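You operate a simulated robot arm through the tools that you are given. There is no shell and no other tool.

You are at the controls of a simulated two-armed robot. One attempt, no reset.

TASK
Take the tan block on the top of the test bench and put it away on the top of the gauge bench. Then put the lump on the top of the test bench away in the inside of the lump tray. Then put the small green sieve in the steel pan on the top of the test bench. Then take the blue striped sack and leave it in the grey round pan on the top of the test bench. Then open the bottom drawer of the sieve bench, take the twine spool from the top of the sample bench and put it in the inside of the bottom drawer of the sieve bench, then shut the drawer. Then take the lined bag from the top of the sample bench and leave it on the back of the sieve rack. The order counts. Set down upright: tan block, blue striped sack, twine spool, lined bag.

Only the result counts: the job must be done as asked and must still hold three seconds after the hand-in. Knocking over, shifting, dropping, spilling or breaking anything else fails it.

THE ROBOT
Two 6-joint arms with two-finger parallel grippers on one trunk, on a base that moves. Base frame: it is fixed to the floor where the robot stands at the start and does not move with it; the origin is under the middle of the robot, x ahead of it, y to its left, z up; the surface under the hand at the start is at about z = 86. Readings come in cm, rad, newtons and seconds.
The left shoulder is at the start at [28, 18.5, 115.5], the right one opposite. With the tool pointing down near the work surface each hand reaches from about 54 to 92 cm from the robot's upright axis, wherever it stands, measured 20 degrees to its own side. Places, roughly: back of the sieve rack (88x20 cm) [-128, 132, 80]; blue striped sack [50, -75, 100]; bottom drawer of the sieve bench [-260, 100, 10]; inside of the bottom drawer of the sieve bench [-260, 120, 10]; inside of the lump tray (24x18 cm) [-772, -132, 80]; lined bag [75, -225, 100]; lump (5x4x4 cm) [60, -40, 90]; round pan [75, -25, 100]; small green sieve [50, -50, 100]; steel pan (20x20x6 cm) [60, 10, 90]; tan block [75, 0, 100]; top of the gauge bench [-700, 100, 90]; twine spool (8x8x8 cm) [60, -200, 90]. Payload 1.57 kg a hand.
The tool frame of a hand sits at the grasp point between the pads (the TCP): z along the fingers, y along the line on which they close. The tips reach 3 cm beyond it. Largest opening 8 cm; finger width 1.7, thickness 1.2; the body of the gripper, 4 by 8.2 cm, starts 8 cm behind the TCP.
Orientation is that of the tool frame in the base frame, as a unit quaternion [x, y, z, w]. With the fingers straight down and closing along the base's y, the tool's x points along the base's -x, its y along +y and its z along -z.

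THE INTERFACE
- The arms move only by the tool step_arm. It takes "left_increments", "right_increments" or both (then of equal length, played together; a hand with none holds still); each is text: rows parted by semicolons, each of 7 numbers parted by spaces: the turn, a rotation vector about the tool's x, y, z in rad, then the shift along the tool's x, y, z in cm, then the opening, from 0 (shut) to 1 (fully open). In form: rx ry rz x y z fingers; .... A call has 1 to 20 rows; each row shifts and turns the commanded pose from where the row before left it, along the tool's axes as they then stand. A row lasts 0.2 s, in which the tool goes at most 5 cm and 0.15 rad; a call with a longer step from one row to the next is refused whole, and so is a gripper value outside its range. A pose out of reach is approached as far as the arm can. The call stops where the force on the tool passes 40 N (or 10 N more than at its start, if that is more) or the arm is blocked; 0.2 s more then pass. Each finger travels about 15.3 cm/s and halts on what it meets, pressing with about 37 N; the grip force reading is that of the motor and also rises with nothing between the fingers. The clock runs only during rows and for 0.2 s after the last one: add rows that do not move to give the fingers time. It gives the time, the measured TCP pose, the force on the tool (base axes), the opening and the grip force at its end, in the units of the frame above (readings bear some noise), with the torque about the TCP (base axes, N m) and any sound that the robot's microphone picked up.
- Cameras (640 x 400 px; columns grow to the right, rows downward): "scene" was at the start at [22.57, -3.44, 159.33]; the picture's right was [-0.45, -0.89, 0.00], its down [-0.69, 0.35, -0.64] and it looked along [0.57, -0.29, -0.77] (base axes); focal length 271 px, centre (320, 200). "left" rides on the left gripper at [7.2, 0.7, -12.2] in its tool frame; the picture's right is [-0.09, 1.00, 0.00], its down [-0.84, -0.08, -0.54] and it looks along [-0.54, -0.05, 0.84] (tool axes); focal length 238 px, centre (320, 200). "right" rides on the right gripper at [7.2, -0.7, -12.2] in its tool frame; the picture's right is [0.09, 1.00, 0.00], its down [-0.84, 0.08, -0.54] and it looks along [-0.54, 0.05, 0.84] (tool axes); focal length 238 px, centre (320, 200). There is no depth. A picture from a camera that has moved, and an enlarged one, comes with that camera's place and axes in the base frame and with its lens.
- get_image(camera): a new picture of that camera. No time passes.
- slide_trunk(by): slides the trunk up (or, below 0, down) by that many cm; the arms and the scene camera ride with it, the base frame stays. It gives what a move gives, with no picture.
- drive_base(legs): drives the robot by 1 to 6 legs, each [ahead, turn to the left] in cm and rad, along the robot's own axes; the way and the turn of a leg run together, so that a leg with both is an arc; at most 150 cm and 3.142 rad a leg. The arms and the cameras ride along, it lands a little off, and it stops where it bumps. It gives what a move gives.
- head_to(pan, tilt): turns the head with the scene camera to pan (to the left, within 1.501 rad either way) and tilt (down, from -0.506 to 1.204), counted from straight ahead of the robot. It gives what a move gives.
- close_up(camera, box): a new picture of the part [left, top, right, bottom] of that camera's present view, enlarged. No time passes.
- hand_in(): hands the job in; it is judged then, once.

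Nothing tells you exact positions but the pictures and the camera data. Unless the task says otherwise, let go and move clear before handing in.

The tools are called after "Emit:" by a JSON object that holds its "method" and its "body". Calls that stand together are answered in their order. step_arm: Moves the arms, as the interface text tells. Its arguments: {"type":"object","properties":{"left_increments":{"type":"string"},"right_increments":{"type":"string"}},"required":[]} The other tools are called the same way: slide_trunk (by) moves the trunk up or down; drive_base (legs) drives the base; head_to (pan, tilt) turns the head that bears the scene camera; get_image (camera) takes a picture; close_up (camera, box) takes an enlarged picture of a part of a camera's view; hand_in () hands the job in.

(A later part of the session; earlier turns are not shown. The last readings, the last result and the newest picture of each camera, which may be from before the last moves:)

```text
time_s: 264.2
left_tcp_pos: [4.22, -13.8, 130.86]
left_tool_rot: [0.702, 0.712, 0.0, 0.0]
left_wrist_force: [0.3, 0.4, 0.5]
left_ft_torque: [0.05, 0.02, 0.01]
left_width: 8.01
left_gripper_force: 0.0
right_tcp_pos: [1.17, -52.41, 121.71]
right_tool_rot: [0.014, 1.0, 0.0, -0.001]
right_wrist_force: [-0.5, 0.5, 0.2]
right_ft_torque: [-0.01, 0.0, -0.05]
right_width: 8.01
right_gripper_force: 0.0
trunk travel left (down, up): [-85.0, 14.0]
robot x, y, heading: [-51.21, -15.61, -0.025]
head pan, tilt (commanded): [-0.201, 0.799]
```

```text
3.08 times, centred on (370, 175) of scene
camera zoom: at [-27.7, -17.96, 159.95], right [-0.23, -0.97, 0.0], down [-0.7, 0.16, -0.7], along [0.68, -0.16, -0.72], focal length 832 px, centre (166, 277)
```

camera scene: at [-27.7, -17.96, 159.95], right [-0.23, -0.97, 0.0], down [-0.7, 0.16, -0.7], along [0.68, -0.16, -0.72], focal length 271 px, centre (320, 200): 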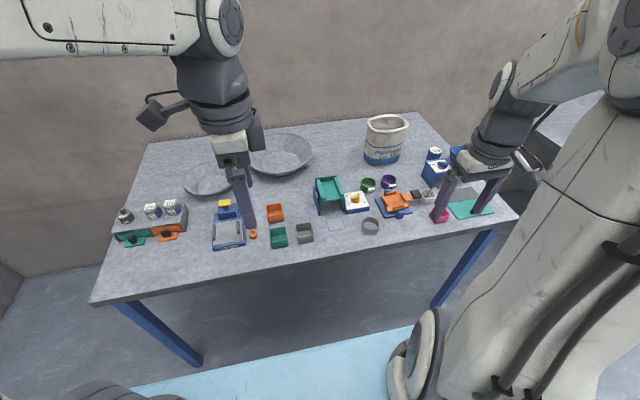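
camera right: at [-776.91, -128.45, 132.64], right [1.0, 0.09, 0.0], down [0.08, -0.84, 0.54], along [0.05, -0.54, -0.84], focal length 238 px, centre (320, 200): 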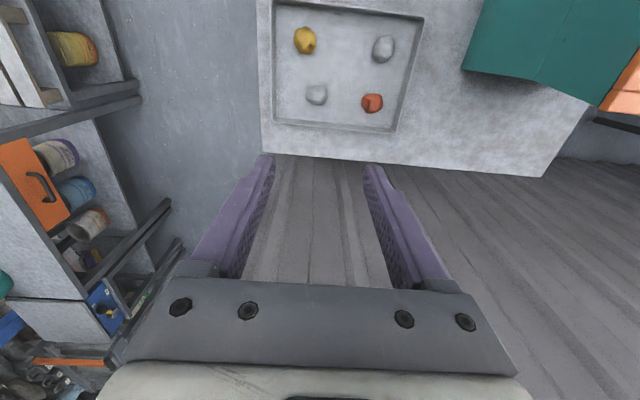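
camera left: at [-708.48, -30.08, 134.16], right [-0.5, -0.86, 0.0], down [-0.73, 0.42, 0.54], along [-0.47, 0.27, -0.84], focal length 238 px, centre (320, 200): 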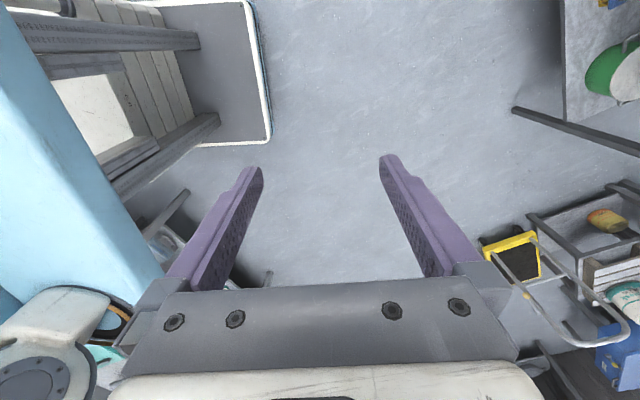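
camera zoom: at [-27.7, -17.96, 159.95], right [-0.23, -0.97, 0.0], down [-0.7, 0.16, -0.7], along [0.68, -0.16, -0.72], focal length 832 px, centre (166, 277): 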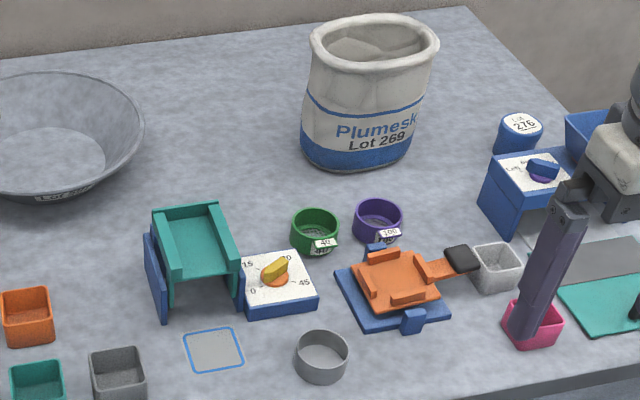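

I see the small green sieve ("40") at about [44, -54], with the purple sieve close on its right and a timer at its near left. I'll drive in to x≈-5 and look from directly above with the right hand.

Emit:
{"method": "drive_base", "body": {"legs": [[46, 0.022]]}}

Emit:
{"method": "get_image", "body": {"camera": "right"}}

```text
time_s: 267.0
left_tcp_pos: [50.1, -12.49, 130.92]
left_tool_rot: [0.69, 0.723, 0.0, 0.0]
left_wrist_force: [-0.5, -0.5, -0.6]
left_ft_torque: [0.01, -0.04, -0.01]
left_width: 7.99
left_gripper_force: 0.0
right_tcp_pos: [48.44, -51.25, 121.85]
right_tool_rot: [-0.002, 1.0, 0.001, -0.001]
right_wrist_force: [-0.2, -0.1, 0.9]
right_ft_torque: [0.01, 0.0, -0.01]
right_width: 7.96
right_gripper_force: 0.1
trunk travel left (down, up): [-85.0, 14.0]
robot x, y, heading: [-5.16, -16.19, -0.0]
head pan, tilt (commanded): [-0.201, 0.799]
```

```text
taken
camera right: at [41.19, -52.04, 133.95], right [-0.1, 1.0, 0.0], down [0.84, 0.08, 0.54], along [0.54, 0.05, -0.84], focal length 238 px, centre (320, 200)
```

right: 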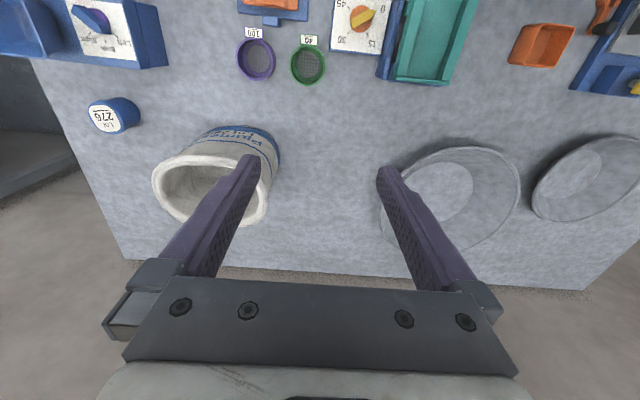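

Emit:
{"method": "step_arm", "body": {"right_increments": "0 0 0 1.4 0 4 0.8; 0 0 0 1.4 0 4 0.6; 0 0 0 1.4 0 4 0.4; 0 0 0 0 0 4 0.4; 0 0 0 0 0 0 0.4"}}

Emit:
{"method": "get_image", "body": {"camera": "right"}}

Emit:
{"method": "close_up", "body": {"camera": "right", "box": [200, 60, 380, 172]}}

```text
time_s: 268.2
left_tcp_pos: [50.11, -12.46, 130.8]
left_tool_rot: [0.69, 0.724, 0.0, 0.0]
left_wrist_force: [0.2, -0.8, 0.2]
left_ft_torque: [0.0, 0.02, -0.01]
left_width: 7.99
left_gripper_force: 0.1
right_tcp_pos: [44.44, -51.46, 105.76]
right_tool_rot: [-0.003, 1.0, 0.0, -0.001]
right_wrist_force: [0.6, -0.2, -0.2]
right_ft_torque: [0.02, 0.03, 0.02]
right_width: 3.17
right_gripper_force: 0.0
trunk travel left (down, up): [-85.0, 14.0]
robot x, y, heading: [-5.35, -16.18, 0.004]
head pan, tilt (commanded): [-0.201, 0.799]
```

```text
taken
camera right: at [37.18, -52.17, 117.86], right [-0.1, 1.0, 0.0], down [0.84, 0.08, 0.54], along [0.54, 0.05, -0.84], focal length 238 px, centre (320, 200)
```

right: 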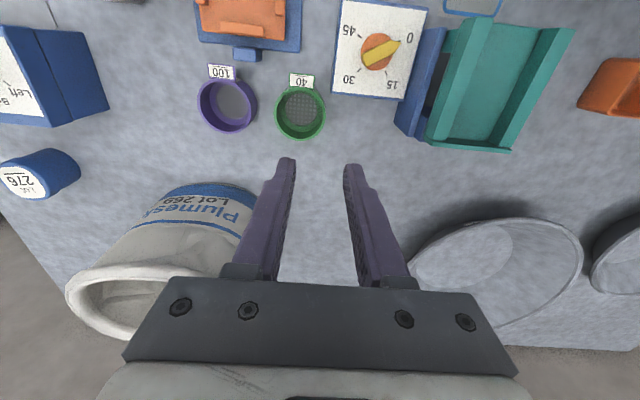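

```text
3.56 times, centred on (290, 116) of right
camera zoom: at [37.18, -52.17, 117.86], right [-0.1, 1.0, 0.0], down [0.84, 0.08, 0.54], along [0.54, 0.05, -0.84], focal length 848 px, centre (427, 499)
```

zoom: 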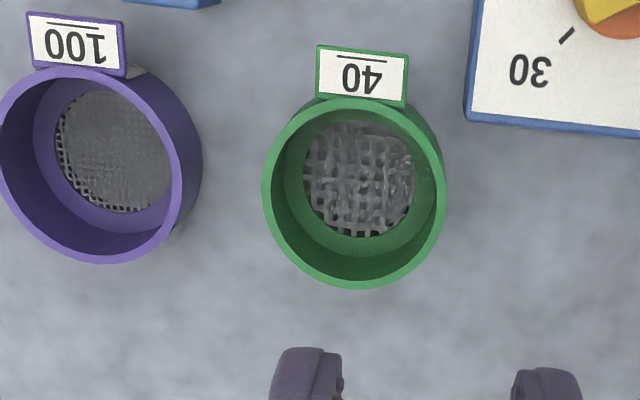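

The sieve rim is about 5.9 cm across, centred near [43.9, -54.0], and the purple sieve is about 2 cm away. I'll pinch its +y wall with one finger inside and one outside, stopping just above the rim first to check alignment.

Emit:
{"method": "step_arm", "body": {"right_increments": "0 0 0 0.5 0.1 4 0.4; 0 0 0 0 0 4 0.4; 0 0 0 0 0 2.3 0.4; 0 0 0 0 0 0 0.4"}}

Emit:
{"method": "close_up", "body": {"camera": "right", "box": [200, 80, 400, 205]}}

```text
time_s: 269.2
left_tcp_pos: [50.15, -12.6, 131.01]
left_tool_rot: [0.69, 0.724, -0.001, -0.001]
left_wrist_force: [0.5, 0.1, 0.1]
left_ft_torque: [-0.03, -0.01, -0.02]
left_width: 8.0
left_gripper_force: 0.1
right_tcp_pos: [43.59, -51.12, 95.54]
right_tool_rot: [-0.003, 1.0, 0.001, -0.001]
right_wrist_force: [0.7, 0.9, 0.4]
right_ft_torque: [0.03, 0.0, 0.04]
right_width: 3.21
right_gripper_force: 0.2
trunk travel left (down, up): [-85.0, 14.0]
robot x, y, heading: [-5.29, -16.62, 0.005]
head pan, tilt (commanded): [-0.201, 0.799]
```

```text
3.20 times, centred on (300, 142) of right
camera zoom: at [36.5, -51.83, 107.74], right [-0.1, 1.0, 0.0], down [0.84, 0.08, 0.54], along [0.54, 0.05, -0.84], focal length 763 px, centre (384, 384)
```

zoom: 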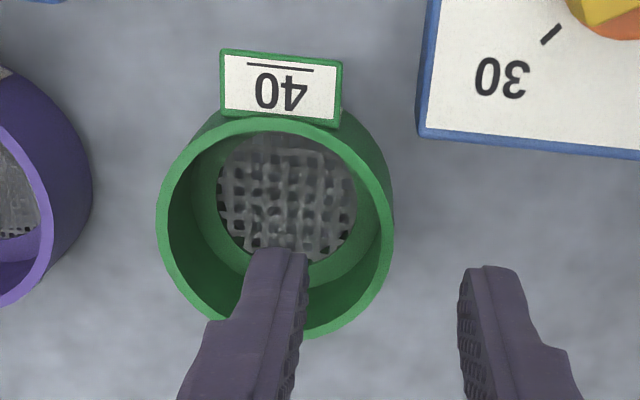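

Alignment is good. I'll go down 4.3 cm, so the tips stop just above the mesh, close on the wall and check the grip.

Emit:
{"method": "step_arm", "body": {"right_increments": "0 0 0 -0.1 -0.1 2 0.4; 0 0 0 0 0 1.5 0.4; 0 0 0 0 0 0.8 0.4; 0 0 0 0 0 0 0.4; 0 0 0 0 0 0 0.2; 0 0 0 0 0 0 0; 0 0 0 0 0 0 0; 0 0 0 0 0 0 0"}}

Emit:
{"method": "close_up", "body": {"camera": "right", "box": [200, 80, 400, 205]}}

```text
time_s: 271.0
left_tcp_pos: [50.19, -12.49, 130.86]
left_tool_rot: [0.691, 0.723, -0.001, 0.0]
left_wrist_force: [0.9, -0.1, 0.4]
left_ft_torque: [-0.03, -0.02, -0.02]
left_width: 7.99
left_gripper_force: 0.2
right_tcp_pos: [43.86, -51.32, 91.33]
right_tool_rot: [-0.002, 1.0, 0.0, 0.0]
right_wrist_force: [0.4, 0.1, 0.1]
right_ft_torque: [0.02, 0.01, 0.01]
right_width: 0.23
right_gripper_force: 23.8
trunk travel left (down, up): [-85.0, 14.0]
robot x, y, heading: [-5.18, -16.62, 0.013]
head pan, tilt (commanded): [-0.201, 0.799]
```

```text
3.20 times, centred on (300, 142) of right
camera zoom: at [36.55, -52.04, 103.48], right [-0.1, 1.0, 0.0], down [0.84, 0.08, 0.54], along [0.54, 0.05, -0.84], focal length 763 px, centre (384, 384)
```

zoom: 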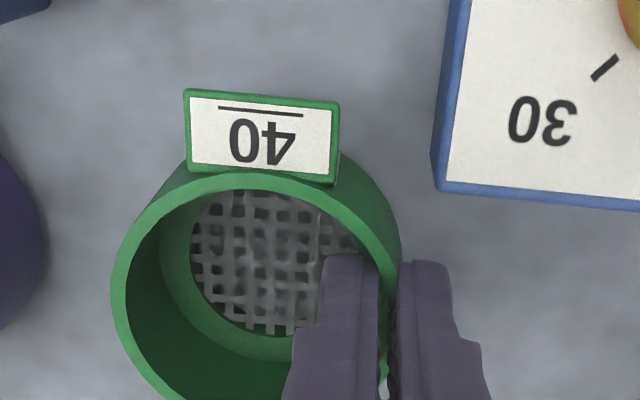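

Emit:
{"method": "step_arm", "body": {"right_increments": "0 0 0 0 0 0 0; 0 0 0 0 0 -0.7 0; 0 0 0 0 0 -1.5 0; 0 0 0 0 0 -1.8 0; 0 0 0 0 0 0 0"}}

Emit:
{"method": "get_image", "body": {"camera": "right"}}

```text
time_s: 272.2
left_tcp_pos: [50.16, -12.38, 130.82]
left_tool_rot: [0.69, 0.724, 0.0, 0.0]
left_wrist_force: [-0.3, 0.2, 0.4]
left_ft_torque: [0.01, -0.03, -0.01]
left_width: 8.0
left_gripper_force: 0.1
right_tcp_pos: [43.67, -51.48, 95.31]
right_tool_rot: [-0.002, 1.0, 0.0, -0.001]
right_wrist_force: [0.4, -0.8, -0.3]
right_ft_torque: [0.0, 0.0, 0.01]
right_width: 0.21
right_gripper_force: 23.6
trunk travel left (down, up): [-85.0, 14.0]
robot x, y, heading: [-4.94, -16.28, 0.003]
head pan, tilt (commanded): [-0.201, 0.799]
```

```text
taken
camera right: at [36.58, -52.21, 107.47], right [-0.1, 1.0, 0.0], down [0.84, 0.08, 0.54], along [0.54, 0.05, -0.84], focal length 238 px, centre (320, 200)
```

right: 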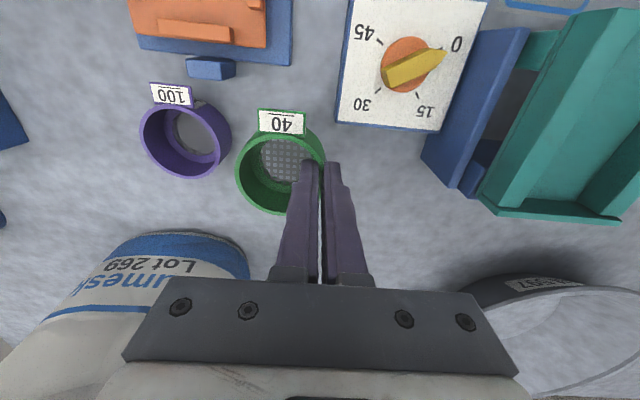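

The sieve moves with the hand. Before carrying it over to the steel pan I'll move the left arm aside to the left so the two don't meet.

Emit:
{"method": "step_arm", "body": {"left_increments": "0 0 0 4.5 0 0 1; 0 0 0 4.5 0 0 1; 0 0 0 4.5 0 0 1; 0 0 0 4.5 0 0 1; 0 0 0 4.5 0 0 1; 0 0 0 4.5 0 0 1; 0 0 0 4.5 0 0 1; 0 0 0 4.5 0 0 1; 0 0 0 4.5 0 0 1; 0 0 0 4.5 0 0 1; 0 0 0 0 0 0 1", "right_increments": "0 0 0 0 0 -2 0; 0 0 0 0 0 -2 0; 0 0 0 0 0 -2 0; 0 0 0 0 0 -2 0; 0 0 0 0 0 -2 0; 0 0 0 0 0 -2 0; 0 0 0 0 0 -2 0; 0 0 0 0 0 -2 0; 0 0 0 0 0 -1 0; 0 0 0 0 0 0 0; 0 0 0 0 0 0 0"}}

Emit:
{"method": "head_to", "body": {"pan": 0.2, "tilt": 0.9}}

Emit:
{"method": "get_image", "body": {"camera": "scene"}}

Emit:
{"method": "get_image", "body": {"camera": "left"}}

```text
time_s: 274.6
left_tcp_pos: [47.73, 32.77, 131.14]
left_tool_rot: [0.691, 0.723, 0.0, 0.0]
left_wrist_force: [0.0, 0.4, 0.3]
left_ft_torque: [0.01, 0.01, -0.01]
left_width: 8.0
left_gripper_force: 0.1
right_tcp_pos: [43.75, -51.38, 112.45]
right_tool_rot: [-0.003, 1.0, -0.001, -0.001]
right_wrist_force: [-0.5, -0.1, -0.7]
right_ft_torque: [-0.04, 0.01, -0.02]
right_width: 0.21
right_gripper_force: 23.4
trunk travel left (down, up): [-85.0, 14.0]
robot x, y, heading: [-5.2, -16.31, 0.007]
head pan, tilt (commanded): [-0.201, 0.799]
```

```text
time_s: 275.5
left_tcp_pos: [47.82, 32.66, 131.05]
left_tool_rot: [0.69, 0.724, 0.0, 0.0]
left_wrist_force: [-0.3, -0.3, -0.4]
left_ft_torque: [-0.01, 0.02, -0.01]
left_width: 8.0
left_gripper_force: 0.1
right_tcp_pos: [43.71, -51.44, 112.37]
right_tool_rot: [-0.002, 1.0, 0.0, -0.001]
right_wrist_force: [-0.1, -0.2, -1.1]
right_ft_torque: [0.04, -0.01, 0.0]
right_width: 0.19
right_gripper_force: 24.2
trunk travel left (down, up): [-85.0, 14.0]
robot x, y, heading: [-4.94, -16.41, 0.005]
head pan, tilt (commanded): [0.201, 0.901]
```

```text
taken
camera scene: at [17.94, -14.6, 159.16], right [0.2, -0.98, 0.0], down [-0.77, -0.16, -0.62], along [0.61, 0.13, -0.78], focal length 271 px, centre (320, 200)
```

scene: 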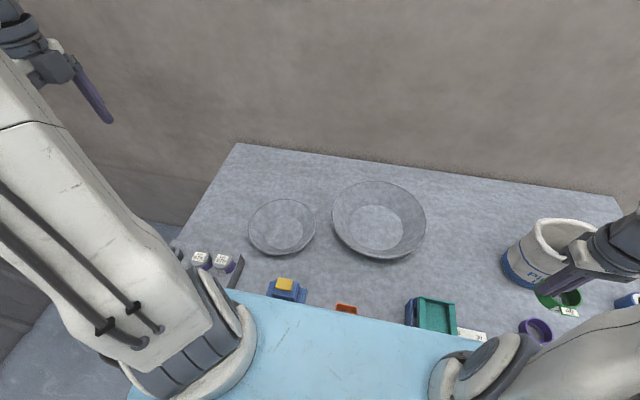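

```text
taken
camera left: at [48.15, 39.77, 143.28], right [1.0, -0.05, 0.0], down [-0.04, -0.84, 0.54], along [-0.02, -0.54, -0.84], focal length 238 px, centre (320, 200)
```

left: 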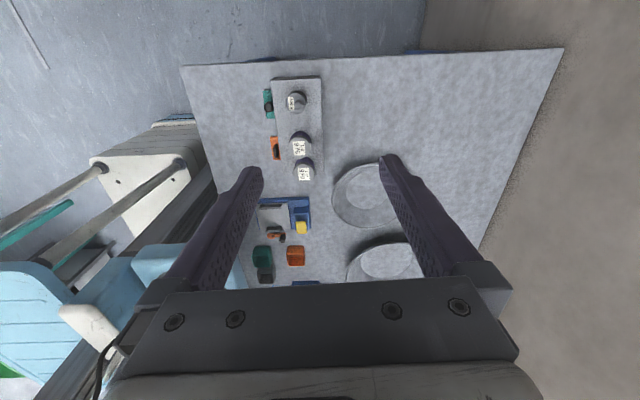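

Emit:
{"method": "close_up", "body": {"camera": "scene", "box": [230, 165, 440, 296]}}

```text
3.05 times, centred on (335, 230) of scene
camera zoom: at [17.94, -14.6, 159.16], right [0.2, -0.98, 0.0], down [-0.77, -0.16, -0.62], along [0.61, 0.13, -0.78], focal length 825 px, centre (274, 107)
```

zoom: 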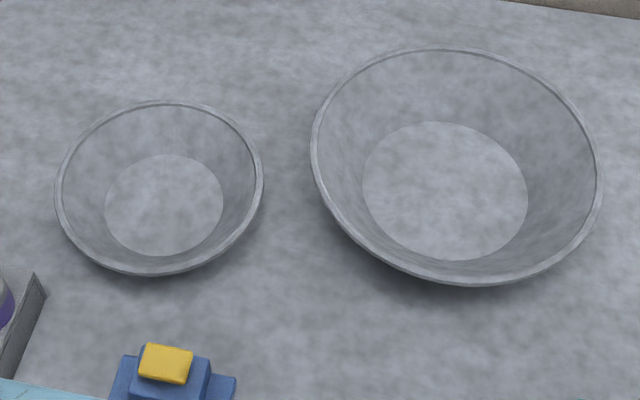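

The steel pan is centred at [59.1, 5.8] with a flat bottom about 12 cm wide, so I'll set the sieve's centre near [59.2, 5]. I'm carrying it across at z≈112.

Emit:
{"method": "step_arm", "body": {"right_increments": "0 0 0 -1.12 4.21 0 0; 0 0 0 -1.12 4.21 0 0; 0 0 0 -1.12 4.21 0 0; 0 0 0 -1.12 4.21 0 0; 0 0 0 -1.12 4.21 0 0; 0 0 0 -1.12 4.21 0 0; 0 0 0 -1.12 4.21 0 0; 0 0 0 -1.12 4.21 0 0; 0 0 0 -1.12 4.21 0 0; 0 0 0 -1.12 4.21 0 0; 0 0 0 -1.12 4.21 0 0; 0 0 0 -1.12 4.21 0 0; 0 0 0 -1.12 4.21 0 0; 0 0 0 -1.12 4.21 0 0; 0 0 0 0 0 0 0"}}

Emit:
{"method": "get_image", "body": {"camera": "right"}}

Emit:
{"method": "get_image", "body": {"camera": "scene"}}

```text
time_s: 278.7
left_tcp_pos: [47.87, 32.62, 131.11]
left_tool_rot: [0.69, 0.723, 0.0, 0.0]
left_wrist_force: [-0.4, -0.6, 0.0]
left_ft_torque: [0.02, 0.02, -0.03]
left_width: 8.0
left_gripper_force: 0.1
right_tcp_pos: [59.38, 7.57, 112.07]
right_tool_rot: [-0.003, 1.0, 0.0, 0.0]
right_wrist_force: [0.4, -0.3, -0.3]
right_ft_torque: [0.01, 0.02, 0.02]
right_width: 0.19
right_gripper_force: 23.9
trunk travel left (down, up): [-85.0, 14.0]
robot x, y, heading: [-4.84, -16.32, 0.007]
head pan, tilt (commanded): [0.201, 0.901]
```

```text
taken
camera right: at [52.25, 7.01, 124.17], right [-0.1, 1.0, 0.0], down [0.84, 0.08, 0.54], along [0.54, 0.05, -0.84], focal length 238 px, centre (320, 200)
```

right: 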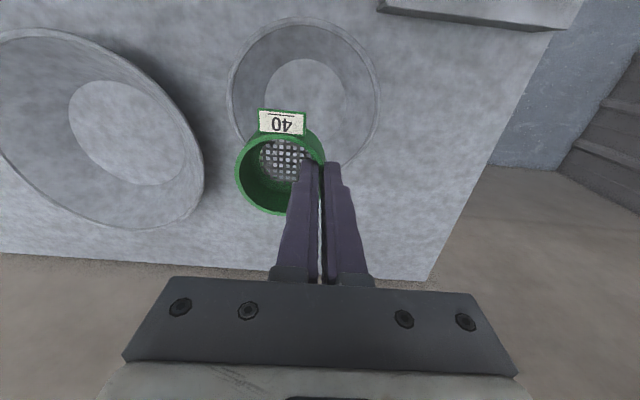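

```text
taken
camera scene: at [17.95, -14.55, 159.15], right [0.2, -0.98, 0.0], down [-0.77, -0.16, -0.62], along [0.61, 0.13, -0.78], focal length 271 px, centre (320, 200)
```

scene: 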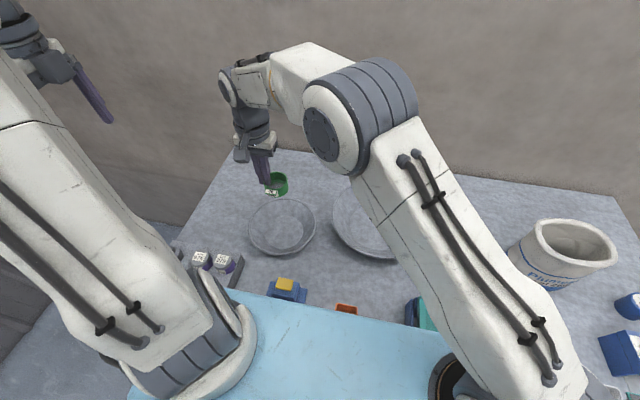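

The sieve is over the pan's middle. I'll lower it in.

Emit:
{"method": "step_arm", "body": {"right_increments": "0 0 0 0 0 4 0; 0 0 0 0 0 4 0; 0 0 0 0 0 4 0; 0 0 0 0 0 3 0; 0 0 0 0 0 2 0; 0 0 0 0 0 1 0; 0 0 0 0 0 0 0"}}

Emit:
{"method": "get_image", "body": {"camera": "right"}}

```text
time_s: 280.3
left_tcp_pos: [47.86, 32.64, 131.03]
left_tool_rot: [0.691, 0.723, 0.0, 0.0]
left_wrist_force: [0.1, -0.1, -0.2]
left_ft_torque: [0.0, -0.03, -0.02]
left_width: 8.01
left_gripper_force: 0.1
right_tcp_pos: [59.39, 7.64, 94.06]
right_tool_rot: [-0.002, 1.0, 0.0, 0.0]
right_wrist_force: [-0.2, -0.1, -0.7]
right_ft_torque: [0.01, -0.03, 0.0]
right_width: 0.21
right_gripper_force: 23.9
trunk travel left (down, up): [-85.0, 14.0]
robot x, y, heading: [-5.24, -16.22, 0.004]
head pan, tilt (commanded): [0.201, 0.901]
```

```text
taken
camera right: at [52.1, 6.94, 106.29], right [-0.1, 1.0, 0.0], down [0.84, 0.08, 0.54], along [0.54, 0.05, -0.84], focal length 238 px, centre (320, 200)
```

right: 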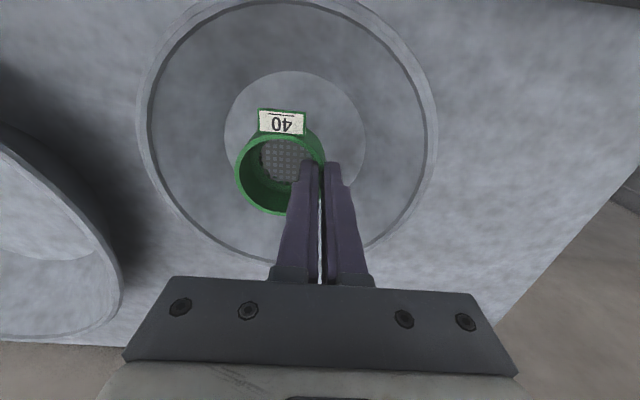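

Emit:
{"method": "step_arm", "body": {"right_increments": "0 0 0 0 0.3 0.8 0; 0 0 0 0 0.2 0.6 0; 0 0 0 0 0 0.4 0; 0 0 0 0 0 0.2 0; 0 0 0 0 0 0.2 0; 0 0 0 0 0 0 0"}}

```text
time_s: 281.7
left_tcp_pos: [47.79, 32.54, 131.11]
left_tool_rot: [0.69, 0.723, 0.0, 0.001]
left_wrist_force: [0.1, 1.2, -0.1]
left_ft_torque: [0.02, -0.01, 0.03]
left_width: 8.01
left_gripper_force: 0.0
right_tcp_pos: [59.08, 8.21, 91.93]
right_tool_rot: [-0.003, 1.0, 0.0, -0.001]
right_wrist_force: [0.9, 0.5, -0.8]
right_ft_torque: [0.03, 0.01, 0.02]
right_width: 0.22
right_gripper_force: 24.0
trunk travel left (down, up): [-85.0, 14.0]
robot x, y, heading: [-5.37, -16.06, 0.007]
head pan, tilt (commanded): [0.201, 0.901]
```

Emit:
{"method": "step_arm", "body": {"right_increments": "0 0 0 0 0 0.15 0; 0 0 0 0 0 0.15 0; 0 0 0 0 0 0.1 0; 0 0 0 0 0 0 0"}}

Emit:
{"method": "get_image", "body": {"camera": "right"}}

```text
time_s: 282.7
left_tcp_pos: [47.58, 32.53, 131.11]
left_tool_rot: [0.69, 0.724, 0.001, 0.0]
left_wrist_force: [0.6, -0.4, 0.0]
left_ft_torque: [-0.01, 0.01, 0.02]
left_width: 8.01
left_gripper_force: 0.1
right_tcp_pos: [59.13, 8.23, 91.74]
right_tool_rot: [-0.003, 1.0, 0.001, -0.001]
right_wrist_force: [-3.0, -1.1, 18.4]
right_ft_torque: [-0.25, 0.04, -0.04]
right_width: 0.24
right_gripper_force: 24.3
trunk travel left (down, up): [-85.0, 14.0]
robot x, y, heading: [-5.12, -16.02, 0.005]
head pan, tilt (commanded): [0.201, 0.901]
```

```text
taken
camera right: at [51.94, 7.56, 103.88], right [-0.1, 1.0, 0.0], down [0.84, 0.08, 0.54], along [0.54, 0.05, -0.84], focal length 238 px, centre (320, 200)
```

right: 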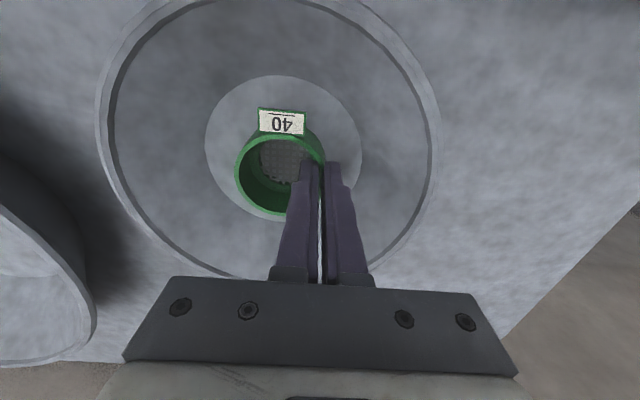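

The sieve rests on the pan's bottom. I'll ease off, open a little and lift straight out.

Emit:
{"method": "step_arm", "body": {"right_increments": "0 0 0 0 0 -0.12 0; 0 0 0 0 0 0 0.12; 0 0 0 0 0 0 0.2; 0 0 0 0 0 0 0.2; 0 0 0 0 0 -1 0.2; 0 0 0 0 0 -2.5 0.2; 0 0 0 0 0 -4 0.2; 0 0 0 0 0 -4 0.2; 0 0 0 0 0 -4 0.2; 0 0 0 0 0 -4 0.2; 0 0 0 0 0 0 0.2"}}

Emit:
{"method": "get_image", "body": {"camera": "right"}}

```text
time_s: 285.1
left_tcp_pos: [47.76, 32.56, 131.09]
left_tool_rot: [0.69, 0.723, 0.001, -0.001]
left_wrist_force: [0.0, -0.6, 0.5]
left_ft_torque: [-0.02, -0.05, 0.01]
left_width: 7.98
left_gripper_force: 0.0
right_tcp_pos: [58.98, 8.24, 111.07]
right_tool_rot: [-0.002, 1.0, 0.0, -0.001]
right_wrist_force: [0.4, 0.1, 0.2]
right_ft_torque: [0.0, -0.01, 0.02]
right_width: 1.62
right_gripper_force: 0.2
trunk travel left (down, up): [-85.0, 14.0]
robot x, y, heading: [-5.46, -16.02, 0.001]
head pan, tilt (commanded): [0.201, 0.901]
```

```text
taken
camera right: at [51.86, 7.56, 123.2], right [-0.1, 1.0, 0.0], down [0.84, 0.08, 0.54], along [0.54, 0.05, -0.84], focal length 238 px, centre (320, 200)
```

right: 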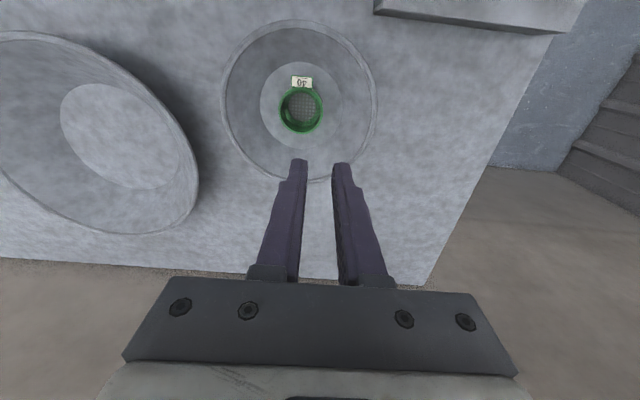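

The green sieve sits in the steel pan. Next is the sack, so I'll bring the right hand back up over that side to see it from above.

Emit:
{"method": "step_arm", "body": {"right_increments": "0 0 0 0.56 -4.26 -0.8 0.2; 0 0 0 0.56 -4.26 -0.8 0.2; 0 0 0 0.56 -4.26 -0.8 0.2; 0 0 0 0.56 -4.26 -0.8 0.2; 0 0 0 0.56 -4.26 -0.8 0.2; 0 0 0 0.56 -4.26 -0.8 0.2; 0 0 0 0.56 -4.26 -0.8 0.2; 0 0 0 0.56 -4.26 -0.8 0.2; 0 0 0 0.56 -4.26 -0.8 0.2; 0 0 0 0.56 -4.26 -0.8 0.2; 0 0 0 0.56 -4.26 -0.8 0.2; 0 0 0 0.56 -4.26 -0.8 0.2; 0 0 0 0.56 -4.26 -0.8 0.2; 0 0 0 0.56 -4.26 -0.8 0.2; 0 0 0 0.56 -4.26 -0.8 0.5; 0 0 0 0 0 0 0.5"}}

Emit:
{"method": "get_image", "body": {"camera": "right"}}

Emit:
{"method": "head_to", "body": {"pan": -0.6, "tilt": 0.7}}

Emit:
{"method": "get_image", "body": {"camera": "scene"}}

```text
time_s: 288.5
left_tcp_pos: [47.66, 32.6, 131.01]
left_tool_rot: [0.69, 0.724, 0.001, 0.0]
left_wrist_force: [-0.3, -0.1, -0.3]
left_ft_torque: [0.04, -0.01, -0.02]
left_width: 7.99
left_gripper_force: 0.0
right_tcp_pos: [51.04, -55.9, 123.32]
right_tool_rot: [-0.003, 1.0, 0.0, -0.001]
right_wrist_force: [0.2, 0.4, 0.3]
right_ft_torque: [-0.01, 0.01, 0.01]
right_width: 4.0
right_gripper_force: 0.0
trunk travel left (down, up): [-85.0, 14.0]
robot x, y, heading: [-4.91, -16.31, -0.001]
head pan, tilt (commanded): [0.201, 0.901]
```

```text
taken
camera right: at [43.83, -56.53, 135.45], right [-0.1, 1.0, 0.0], down [0.84, 0.08, 0.54], along [0.54, 0.05, -0.84], focal length 238 px, centre (320, 200)
```

right: 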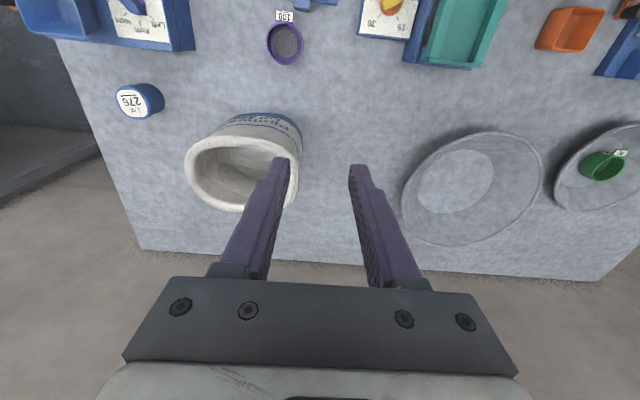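

```text
time_s: 289.6
left_tcp_pos: [47.77, 32.58, 131.2]
left_tool_rot: [0.69, 0.724, 0.0, 0.0]
left_wrist_force: [-0.4, -0.3, 0.9]
left_ft_torque: [-0.01, 0.01, 0.01]
left_width: 7.99
left_gripper_force: 0.1
right_tcp_pos: [51.02, -55.66, 123.27]
right_tool_rot: [-0.003, 1.0, 0.0, -0.001]
right_wrist_force: [1.0, 0.1, -0.3]
right_ft_torque: [0.02, 0.0, 0.0]
right_width: 4.01
right_gripper_force: 0.0
trunk travel left (down, up): [-85.0, 14.0]
robot x, y, heading: [-5.11, -16.14, 0.006]
head pan, tilt (commanded): [-0.6, 0.7]
```

```text
taken
camera scene: at [17.58, -20.89, 160.77], right [-0.56, -0.83, 0.0], down [-0.53, 0.36, -0.76], along [0.63, -0.43, -0.64], focal length 271 px, centre (320, 200)
```

scene: 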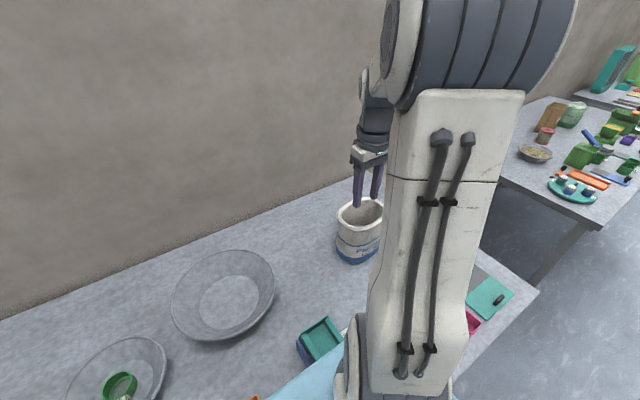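

Emit:
{"method": "close_up", "body": {"camera": "right", "box": [160, 90, 340, 225]}}

Emit:
{"method": "close_up", "body": {"camera": "scene", "box": [310, 180, 400, 275]}}

```text
2.96 times, centred on (250, 158) of right
camera zoom: at [43.84, -56.46, 135.45], right [-0.1, 1.0, 0.0], down [0.84, 0.08, 0.54], along [0.54, 0.05, -0.84], focal length 706 px, centre (527, 326)
```

zoom: 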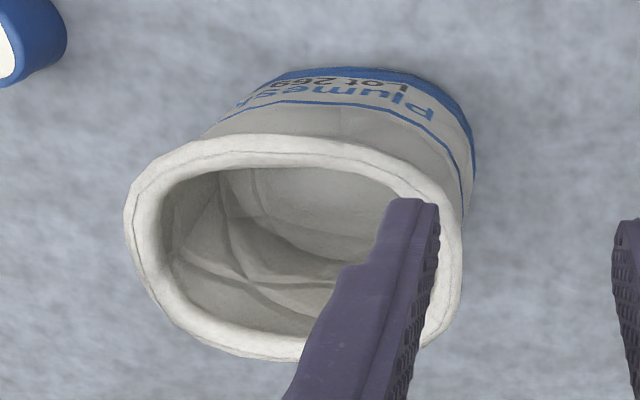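

```text
4.21 times, centred on (355, 228) of scene
camera zoom: at [17.58, -20.89, 160.77], right [-0.56, -0.83, 0.0], down [-0.53, 0.36, -0.76], along [0.63, -0.43, -0.64], focal length 1139 px, centre (173, 84)
```

zoom: 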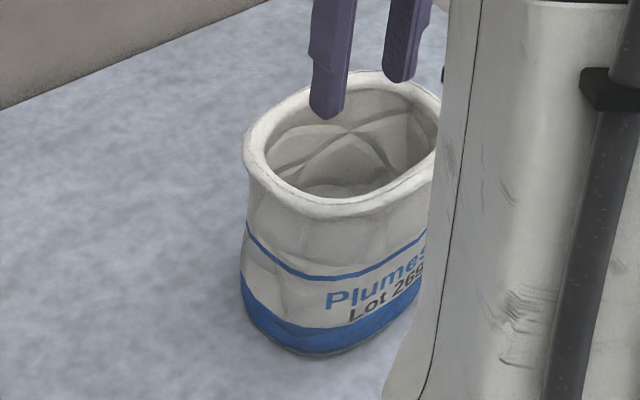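

The sack's rolled rim is about 17×13 cm, centred near [61.5, -67] at z≈103. I'll turn the right hand by 90° and pinch the middle of its near long wall at x≈56.

Emit:
{"method": "step_arm", "body": {"right_increments": "0 0 -0.1428 0 0 0 0.5; 0 0 -0.1428 0 0 0 0.5; 0 0 -0.1428 0 0 0 0.5; 0 0 -0.1428 0 0 0 0.5; 0 0 -0.1428 0 0 0 0.5; 0 0 -0.1428 0 0 0 0.5; 0 0 -0.1428 0 0 0 0.5; 0 0 -0.1428 0 0 0 0.5; 0 0 -0.1428 0 0 0 0.5; 0 0 -0.1428 0 0 0 0.5; 0 0 -0.1428 0 0 0 0.5; 0 0 0 3.67 -1.7 0 0.5; 0 0 0 3.67 -1.7 0 0.5; 0 0 0 3.67 -1.7 0 0.5; 0 0 0 0 0 0 0.5"}}

Emit:
{"method": "get_image", "body": {"camera": "right"}}

```text
time_s: 292.8
left_tcp_pos: [47.84, 32.58, 131.1]
left_tool_rot: [0.691, 0.723, 0.0, 0.0]
left_wrist_force: [-0.6, 0.0, 0.0]
left_ft_torque: [0.01, 0.03, 0.0]
left_width: 7.99
left_gripper_force: 0.2
right_tcp_pos: [56.27, -66.59, 122.96]
right_tool_rot: [0.709, -0.706, 0.0, 0.0]
right_wrist_force: [-0.1, -0.2, -0.3]
right_ft_torque: [0.01, -0.01, 0.03]
right_width: 4.0
right_gripper_force: 0.1
trunk travel left (down, up): [-85.0, 14.0]
robot x, y, heading: [-5.07, -16.35, 0.005]
head pan, tilt (commanded): [-0.6, 0.7]
```

```text
taken
camera right: at [57.03, -73.85, 135.13], right [-1.0, -0.1, 0.0], down [-0.08, 0.84, 0.54], along [-0.05, 0.54, -0.84], focal length 238 px, centre (320, 200)
```

right: 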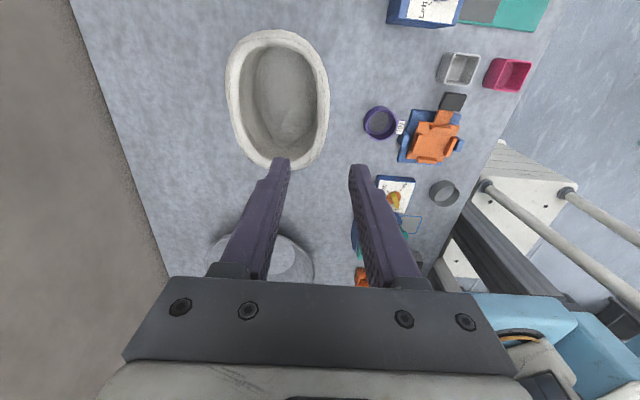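

Emit:
{"method": "close_up", "body": {"camera": "right", "box": [180, 10, 400, 180]}}

```text
2.35 times, centred on (290, 95) of right
camera zoom: at [57.03, -73.85, 135.13], right [-1.0, -0.1, 0.0], down [-0.08, 0.84, 0.54], along [-0.05, 0.54, -0.84], focal length 561 px, centre (391, 447)
```

zoom: 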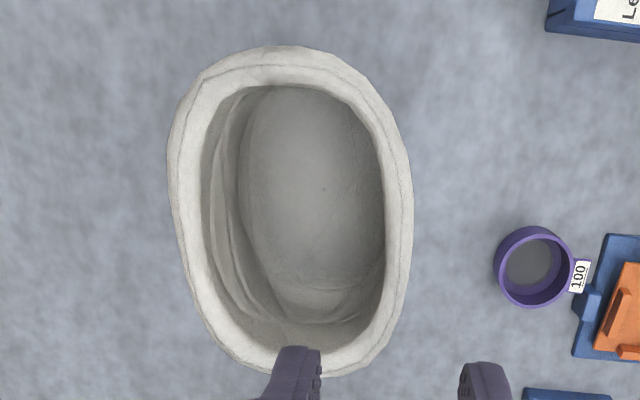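

Emit:
{"method": "step_arm", "body": {"right_increments": "0 0 0 -0.2 0.24 4 0.5; 0 0 0 0 0 4 0.5; 0 0 0 0 0 4 0.5; 0 0 0 0 0 3.5 0.5; 0 0 0 0 0 0 0.5"}}

Emit:
{"method": "get_image", "body": {"camera": "right"}}

```text
time_s: 294.0
left_tcp_pos: [47.74, 32.57, 131.09]
left_tool_rot: [0.691, 0.723, 0.0, 0.0]
left_wrist_force: [0.6, 0.0, -0.5]
left_ft_torque: [-0.02, 0.0, 0.02]
left_width: 8.0
left_gripper_force: 0.2
right_tcp_pos: [56.19, -66.53, 107.56]
right_tool_rot: [0.709, -0.705, 0.0, 0.0]
right_wrist_force: [-0.4, 0.1, 0.4]
right_ft_torque: [-0.05, 0.04, 0.01]
right_width: 4.02
right_gripper_force: 0.1
trunk travel left (down, up): [-85.0, 14.0]
robot x, y, heading: [-5.18, -16.27, 0.005]
head pan, tilt (commanded): [-0.6, 0.7]
```

```text
taken
camera right: at [56.84, -73.62, 119.65], right [-1.0, -0.1, 0.0], down [-0.08, 0.84, 0.54], along [-0.05, 0.54, -0.84], focal length 238 px, centre (320, 200)
```

right: 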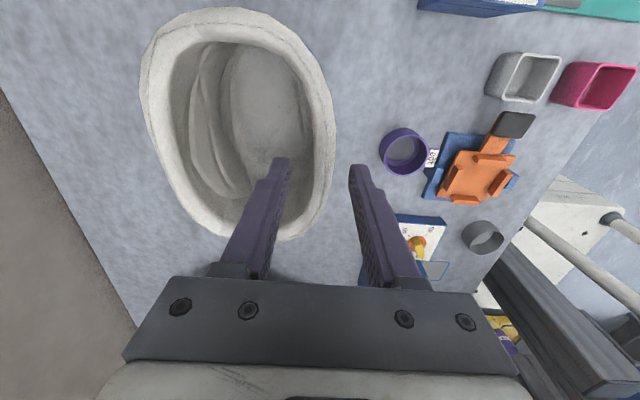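

The near rim is centred between the fingers. I'll go down, close and test the grip.

Emit:
{"method": "step_arm", "body": {"right_increments": "0 0 0 0 0 2.5 0.5; 0 0 0 0 0 2 0.5; 0 0 0 0 0 1.5 0.5; 0 0 0 0 0 0 0.5; 0 0 0 0 0 0 0.25; 0 0 0 0 0 0 0.1; 0 0 0 0 0 0 0; 0 0 0 0 0 0 0"}}

Emit:
{"method": "get_image", "body": {"camera": "right"}}

```text
time_s: 295.8
left_tcp_pos: [47.87, 32.51, 131.11]
left_tool_rot: [0.691, 0.723, 0.0, 0.0]
left_wrist_force: [1.0, -0.4, -0.4]
left_ft_torque: [-0.02, -0.01, 0.01]
left_width: 8.0
left_gripper_force: 0.0
right_tcp_pos: [56.08, -66.58, 101.62]
right_tool_rot: [0.709, -0.705, 0.0, 0.001]
right_wrist_force: [0.4, 0.5, 0.4]
right_ft_torque: [-0.06, -0.05, -0.01]
right_width: 0.69
right_gripper_force: 26.0
trunk travel left (down, up): [-85.0, 14.0]
robot x, y, heading: [-5.4, -15.94, 0.005]
head pan, tilt (commanded): [-0.6, 0.7]
```

```text
taken
camera right: at [56.76, -73.75, 113.79], right [-1.0, -0.1, 0.0], down [-0.08, 0.84, 0.54], along [-0.05, 0.54, -0.84], focal length 238 px, centre (320, 200)
```

right: 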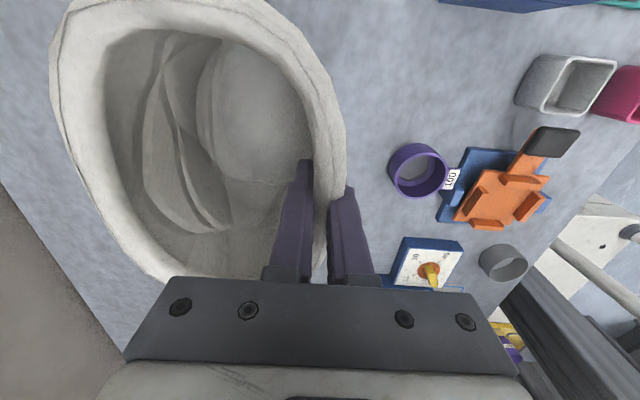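

Emit:
{"method": "step_arm", "body": {"right_increments": "0 0 0 0 0 -0.5 0; 0 0 0 0 0 -0.8 0; 0 0 0 0 0 -1 0; 0 0 0 0 0 -1 0; 0 0 0 0 0 0 0"}}

Emit:
{"method": "get_image", "body": {"camera": "right"}}

Emit:
{"method": "get_image", "body": {"camera": "scene"}}

```text
time_s: 297.0
left_tcp_pos: [47.73, 32.61, 131.08]
left_tool_rot: [0.69, 0.724, 0.001, 0.0]
left_wrist_force: [0.6, 0.0, 0.9]
left_ft_torque: [-0.02, -0.01, 0.03]
left_width: 8.01
left_gripper_force: 0.1
right_tcp_pos: [56.05, -66.37, 105.09]
right_tool_rot: [0.708, -0.706, -0.001, 0.001]
right_wrist_force: [0.0, 0.2, -0.5]
right_ft_torque: [-0.01, 0.03, 0.0]
right_width: 0.7
right_gripper_force: 26.4
trunk travel left (down, up): [-85.0, 14.0]
robot x, y, heading: [-5.07, -16.28, 0.006]
head pan, tilt (commanded): [-0.6, 0.7]
```

```text
taken
camera right: at [56.7, -73.62, 117.2], right [-1.0, -0.1, 0.0], down [-0.08, 0.84, 0.54], along [-0.05, 0.54, -0.84], focal length 238 px, centre (320, 200)
```

right: 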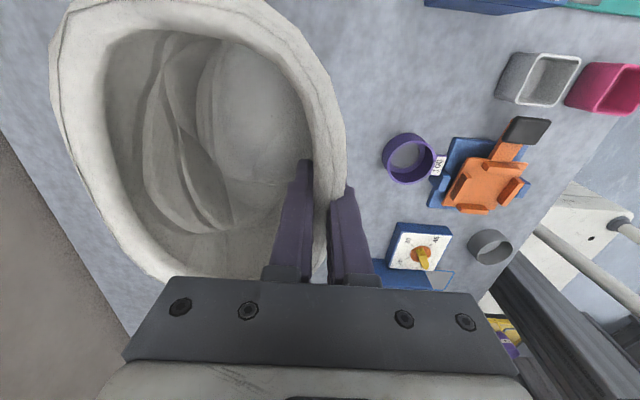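

```text
taken
camera scene: at [17.57, -20.9, 160.77], right [-0.56, -0.83, 0.0], down [-0.53, 0.36, -0.76], along [0.63, -0.43, -0.64], focal length 271 px, centre (320, 200)
```

scene: 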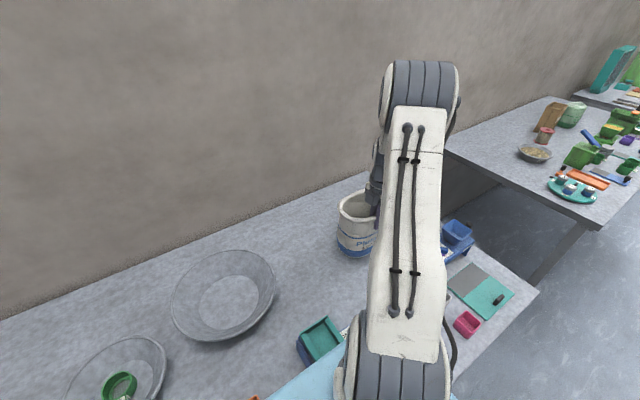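

The sack hangs level from the pinch and is very light. I'll lift it to z≈117 and carry it over the round pan, centred at about [66.9, -22.4].

Emit:
{"method": "step_arm", "body": {"right_increments": "0 0 0 0 0 -2 0; 0 0 0 0 0 -2.5 0; 0 0 0 0 0 -2.5 0; 0 0 0 0 0 -2.5 0; 0 0 0 0 0 -2.5 0; 0 0 0 -2 -0.23 0 0; 0 0 0 -3.5 -0.41 0 0; 0 0 0 -3.5 -0.41 0 0; 0 0 0 -3.5 -0.41 0 0; 0 0 0 -3.5 -0.41 0 0; 0 0 0 -3.5 -0.41 0 0; 0 0 0 -3.5 -0.41 0 0; 0 0 0 -3.5 -0.41 0 0; 0 0 0 -3.5 -0.41 0 0; 0 0 0 -3.5 -0.41 0 0; 0 0 0 -3.5 -0.41 0 0; 0 0 0 -3.5 -0.41 0 0; 0 0 0 -2 -0.23 0 0; 0 0 0 -1.5 -0.2 0 0; 0 0 0 0 0 0 0"}}

Emit:
{"method": "get_image", "body": {"camera": "right"}}

Emit:
{"method": "head_to", "body": {"pan": 0.0, "tilt": 0.9}}

Emit:
{"method": "get_image", "body": {"camera": "scene"}}

Emit:
{"method": "get_image", "body": {"camera": "left"}}

```text
time_s: 301.2
left_tcp_pos: [47.75, 32.61, 131.09]
left_tool_rot: [0.69, 0.724, -0.001, 0.0]
left_wrist_force: [0.5, -0.1, 0.5]
left_ft_torque: [0.0, 0.0, 0.05]
left_width: 8.02
left_gripper_force: 0.0
right_tcp_pos: [60.64, -22.47, 117.03]
right_tool_rot: [0.709, -0.705, -0.001, 0.001]
right_wrist_force: [0.4, 0.8, -0.4]
right_ft_torque: [0.01, 0.04, 0.03]
right_width: 0.67
right_gripper_force: 26.4
trunk travel left (down, up): [-85.0, 14.0]
robot x, y, heading: [-4.91, -16.11, 0.006]
head pan, tilt (commanded): [-0.6, 0.7]
```

```text
taken
camera right: at [61.46, -29.56, 129.2], right [-1.0, -0.1, 0.0], down [-0.08, 0.84, 0.54], along [-0.05, 0.54, -0.84], focal length 238 px, centre (320, 200)
```

right: 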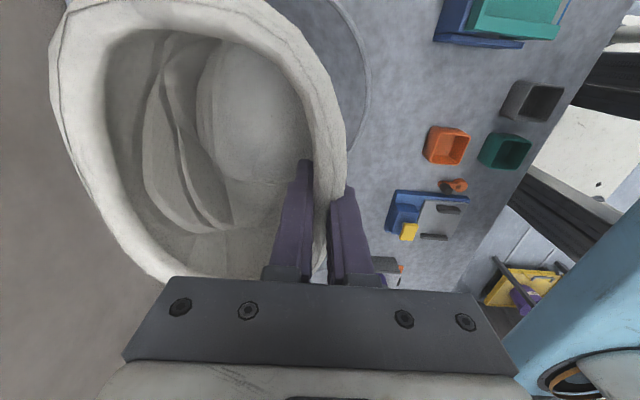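

```text
time_s: 302.2
left_tcp_pos: [47.8, 32.66, 131.13]
left_tool_rot: [0.69, 0.724, 0.0, 0.001]
left_wrist_force: [0.1, 0.1, -0.1]
left_ft_torque: [0.02, -0.01, -0.01]
left_width: 8.02
left_gripper_force: 0.0
right_tcp_pos: [60.77, -22.44, 117.09]
right_tool_rot: [0.709, -0.705, -0.001, 0.0]
right_wrist_force: [-0.3, -0.1, -0.1]
right_ft_torque: [0.0, 0.03, 0.02]
right_width: 0.7
right_gripper_force: 26.5
trunk travel left (down, up): [-85.0, 14.0]
robot x, y, heading: [-5.38, -16.09, -0.001]
head pan, tilt (commanded): [0.0, 0.901]
```

```text
taken
camera scene: at [18.1, -16.1, 159.16], right [0.0, -1.0, 0.0], down [-0.78, 0.0, -0.62], along [0.62, 0.0, -0.78], focal length 271 px, centre (320, 200)
```

scene: 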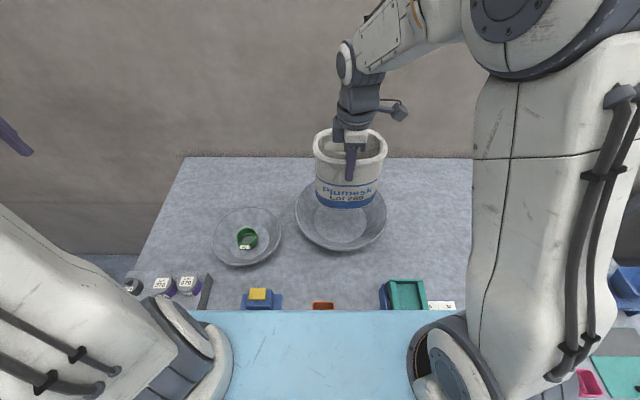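

```text
taken
camera left: at [48.15, 39.78, 143.28], right [1.0, -0.05, 0.0], down [-0.04, -0.84, 0.54], along [-0.02, -0.54, -0.84], focal length 238 px, centre (320, 200)
```

left: 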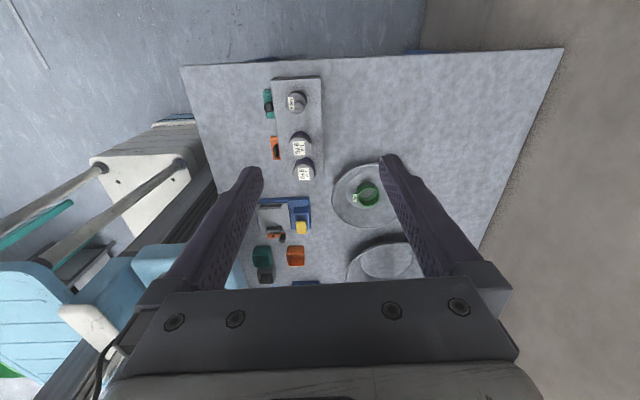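

Emit:
{"method": "close_up", "body": {"camera": "scene", "box": [270, 115, 430, 260]}}

```text
2.76 times, centred on (350, 188) of scene
camera zoom: at [18.1, -16.1, 159.16], right [0.0, -1.0, 0.0], down [-0.78, 0.0, -0.62], along [0.62, 0.0, -0.78], focal length 746 px, centre (237, 234)
```

zoom: 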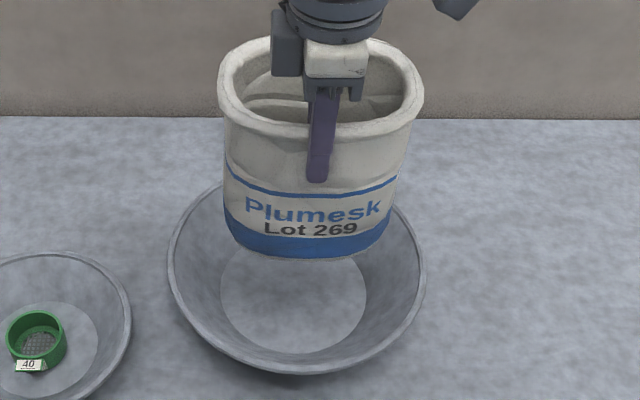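

The sack is almost centred over the pan and needs a small shift of about +0.8 in x and +0.4 in y. Then I'll lower it into the pan.

Emit:
{"method": "step_arm", "body": {"right_increments": "0 0 0 -0.4 -0.8 2 0; 0 0 0 0 0 3 0; 0 0 0 0 0 3 0; 0 0 0 0 0 2.5 0; 0 0 0 0 0 1.5 0; 0 0 0 0 0 1 0; 0 0 0 0 0 0.5 0; 0 0 0 0 0 0 0"}}

Emit:
{"method": "close_up", "body": {"camera": "scene", "box": [270, 115, 430, 260]}}

```text
time_s: 304.0
left_tcp_pos: [47.72, 32.6, 131.1]
left_tool_rot: [0.69, 0.724, 0.0, 0.0]
left_wrist_force: [0.2, 0.8, -0.1]
left_ft_torque: [-0.01, 0.0, 0.02]
left_width: 8.02
left_gripper_force: 0.0
right_tcp_pos: [61.71, -22.09, 103.4]
right_tool_rot: [0.709, -0.705, -0.001, 0.001]
right_wrist_force: [1.2, 1.1, -0.1]
right_ft_torque: [-0.01, 0.07, 0.0]
right_width: 0.71
right_gripper_force: 26.7
trunk travel left (down, up): [-85.0, 14.0]
robot x, y, heading: [-5.41, -16.16, 0.005]
head pan, tilt (commanded): [0.0, 0.901]
```

```text
2.76 times, centred on (350, 188) of scene
camera zoom: at [18.1, -16.09, 159.16], right [0.0, -1.0, 0.0], down [-0.78, 0.0, -0.62], along [0.62, 0.0, -0.78], focal length 746 px, centre (237, 234)
```

zoom: 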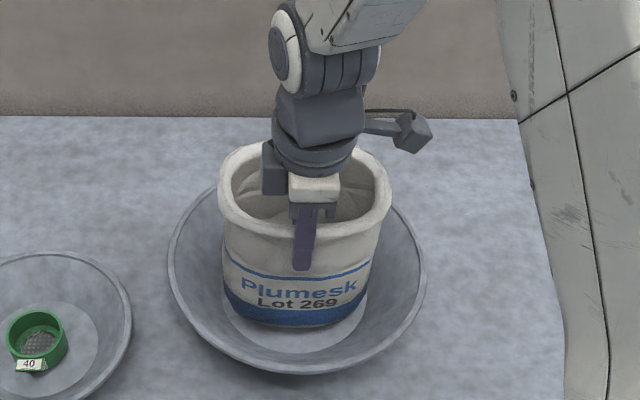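

Emit:
{"method": "step_arm", "body": {"right_increments": "0 0 0 -0.4 0 0 0; 0 0 0 0 0 0.4 0; 0 0 0 0 0 0.4 0; 0 0 0 0 0 0.2 0; 0 0 0 0 0 0.2 0; 0 0 0 0 0 0 0"}}

```text
time_s: 305.4
left_tcp_pos: [47.76, 32.55, 131.08]
left_tool_rot: [0.69, 0.723, 0.001, 0.0]
left_wrist_force: [0.7, -0.5, -0.2]
left_ft_torque: [-0.01, -0.01, -0.02]
left_width: 8.01
left_gripper_force: 0.0
right_tcp_pos: [61.63, -21.86, 102.28]
right_tool_rot: [0.709, -0.705, -0.001, 0.001]
right_wrist_force: [-0.5, 0.7, -0.5]
right_ft_torque: [0.0, 0.05, 0.02]
right_width: 0.68
right_gripper_force: 26.3
trunk travel left (down, up): [-85.0, 14.0]
robot x, y, heading: [-5.24, -16.49, 0.006]
head pan, tilt (commanded): [0.0, 0.901]
```

Emit:
{"method": "step_arm", "body": {"right_increments": "0 0 0 0 0 0.15 0; 0 0 0 0 0 0.15 0; 0 0 0 0 0 0.1 0; 0 0 0 0 0 0 0"}}

```text
time_s: 306.4
left_tcp_pos: [47.69, 32.61, 131.16]
left_tool_rot: [0.69, 0.724, 0.001, 0.001]
left_wrist_force: [-0.4, -0.2, 0.1]
left_ft_torque: [0.03, -0.01, 0.01]
left_width: 8.0
left_gripper_force: 0.1
right_tcp_pos: [61.8, -21.71, 102.01]
right_tool_rot: [0.709, -0.705, -0.001, 0.0]
right_wrist_force: [-4.7, -1.7, 22.6]
right_ft_torque: [0.0, -0.09, -0.06]
right_width: 0.7
right_gripper_force: 26.8
trunk travel left (down, up): [-85.0, 14.0]
robot x, y, heading: [-5.32, -16.24, 0.004]
head pan, tilt (commanded): [0.0, 0.901]
```

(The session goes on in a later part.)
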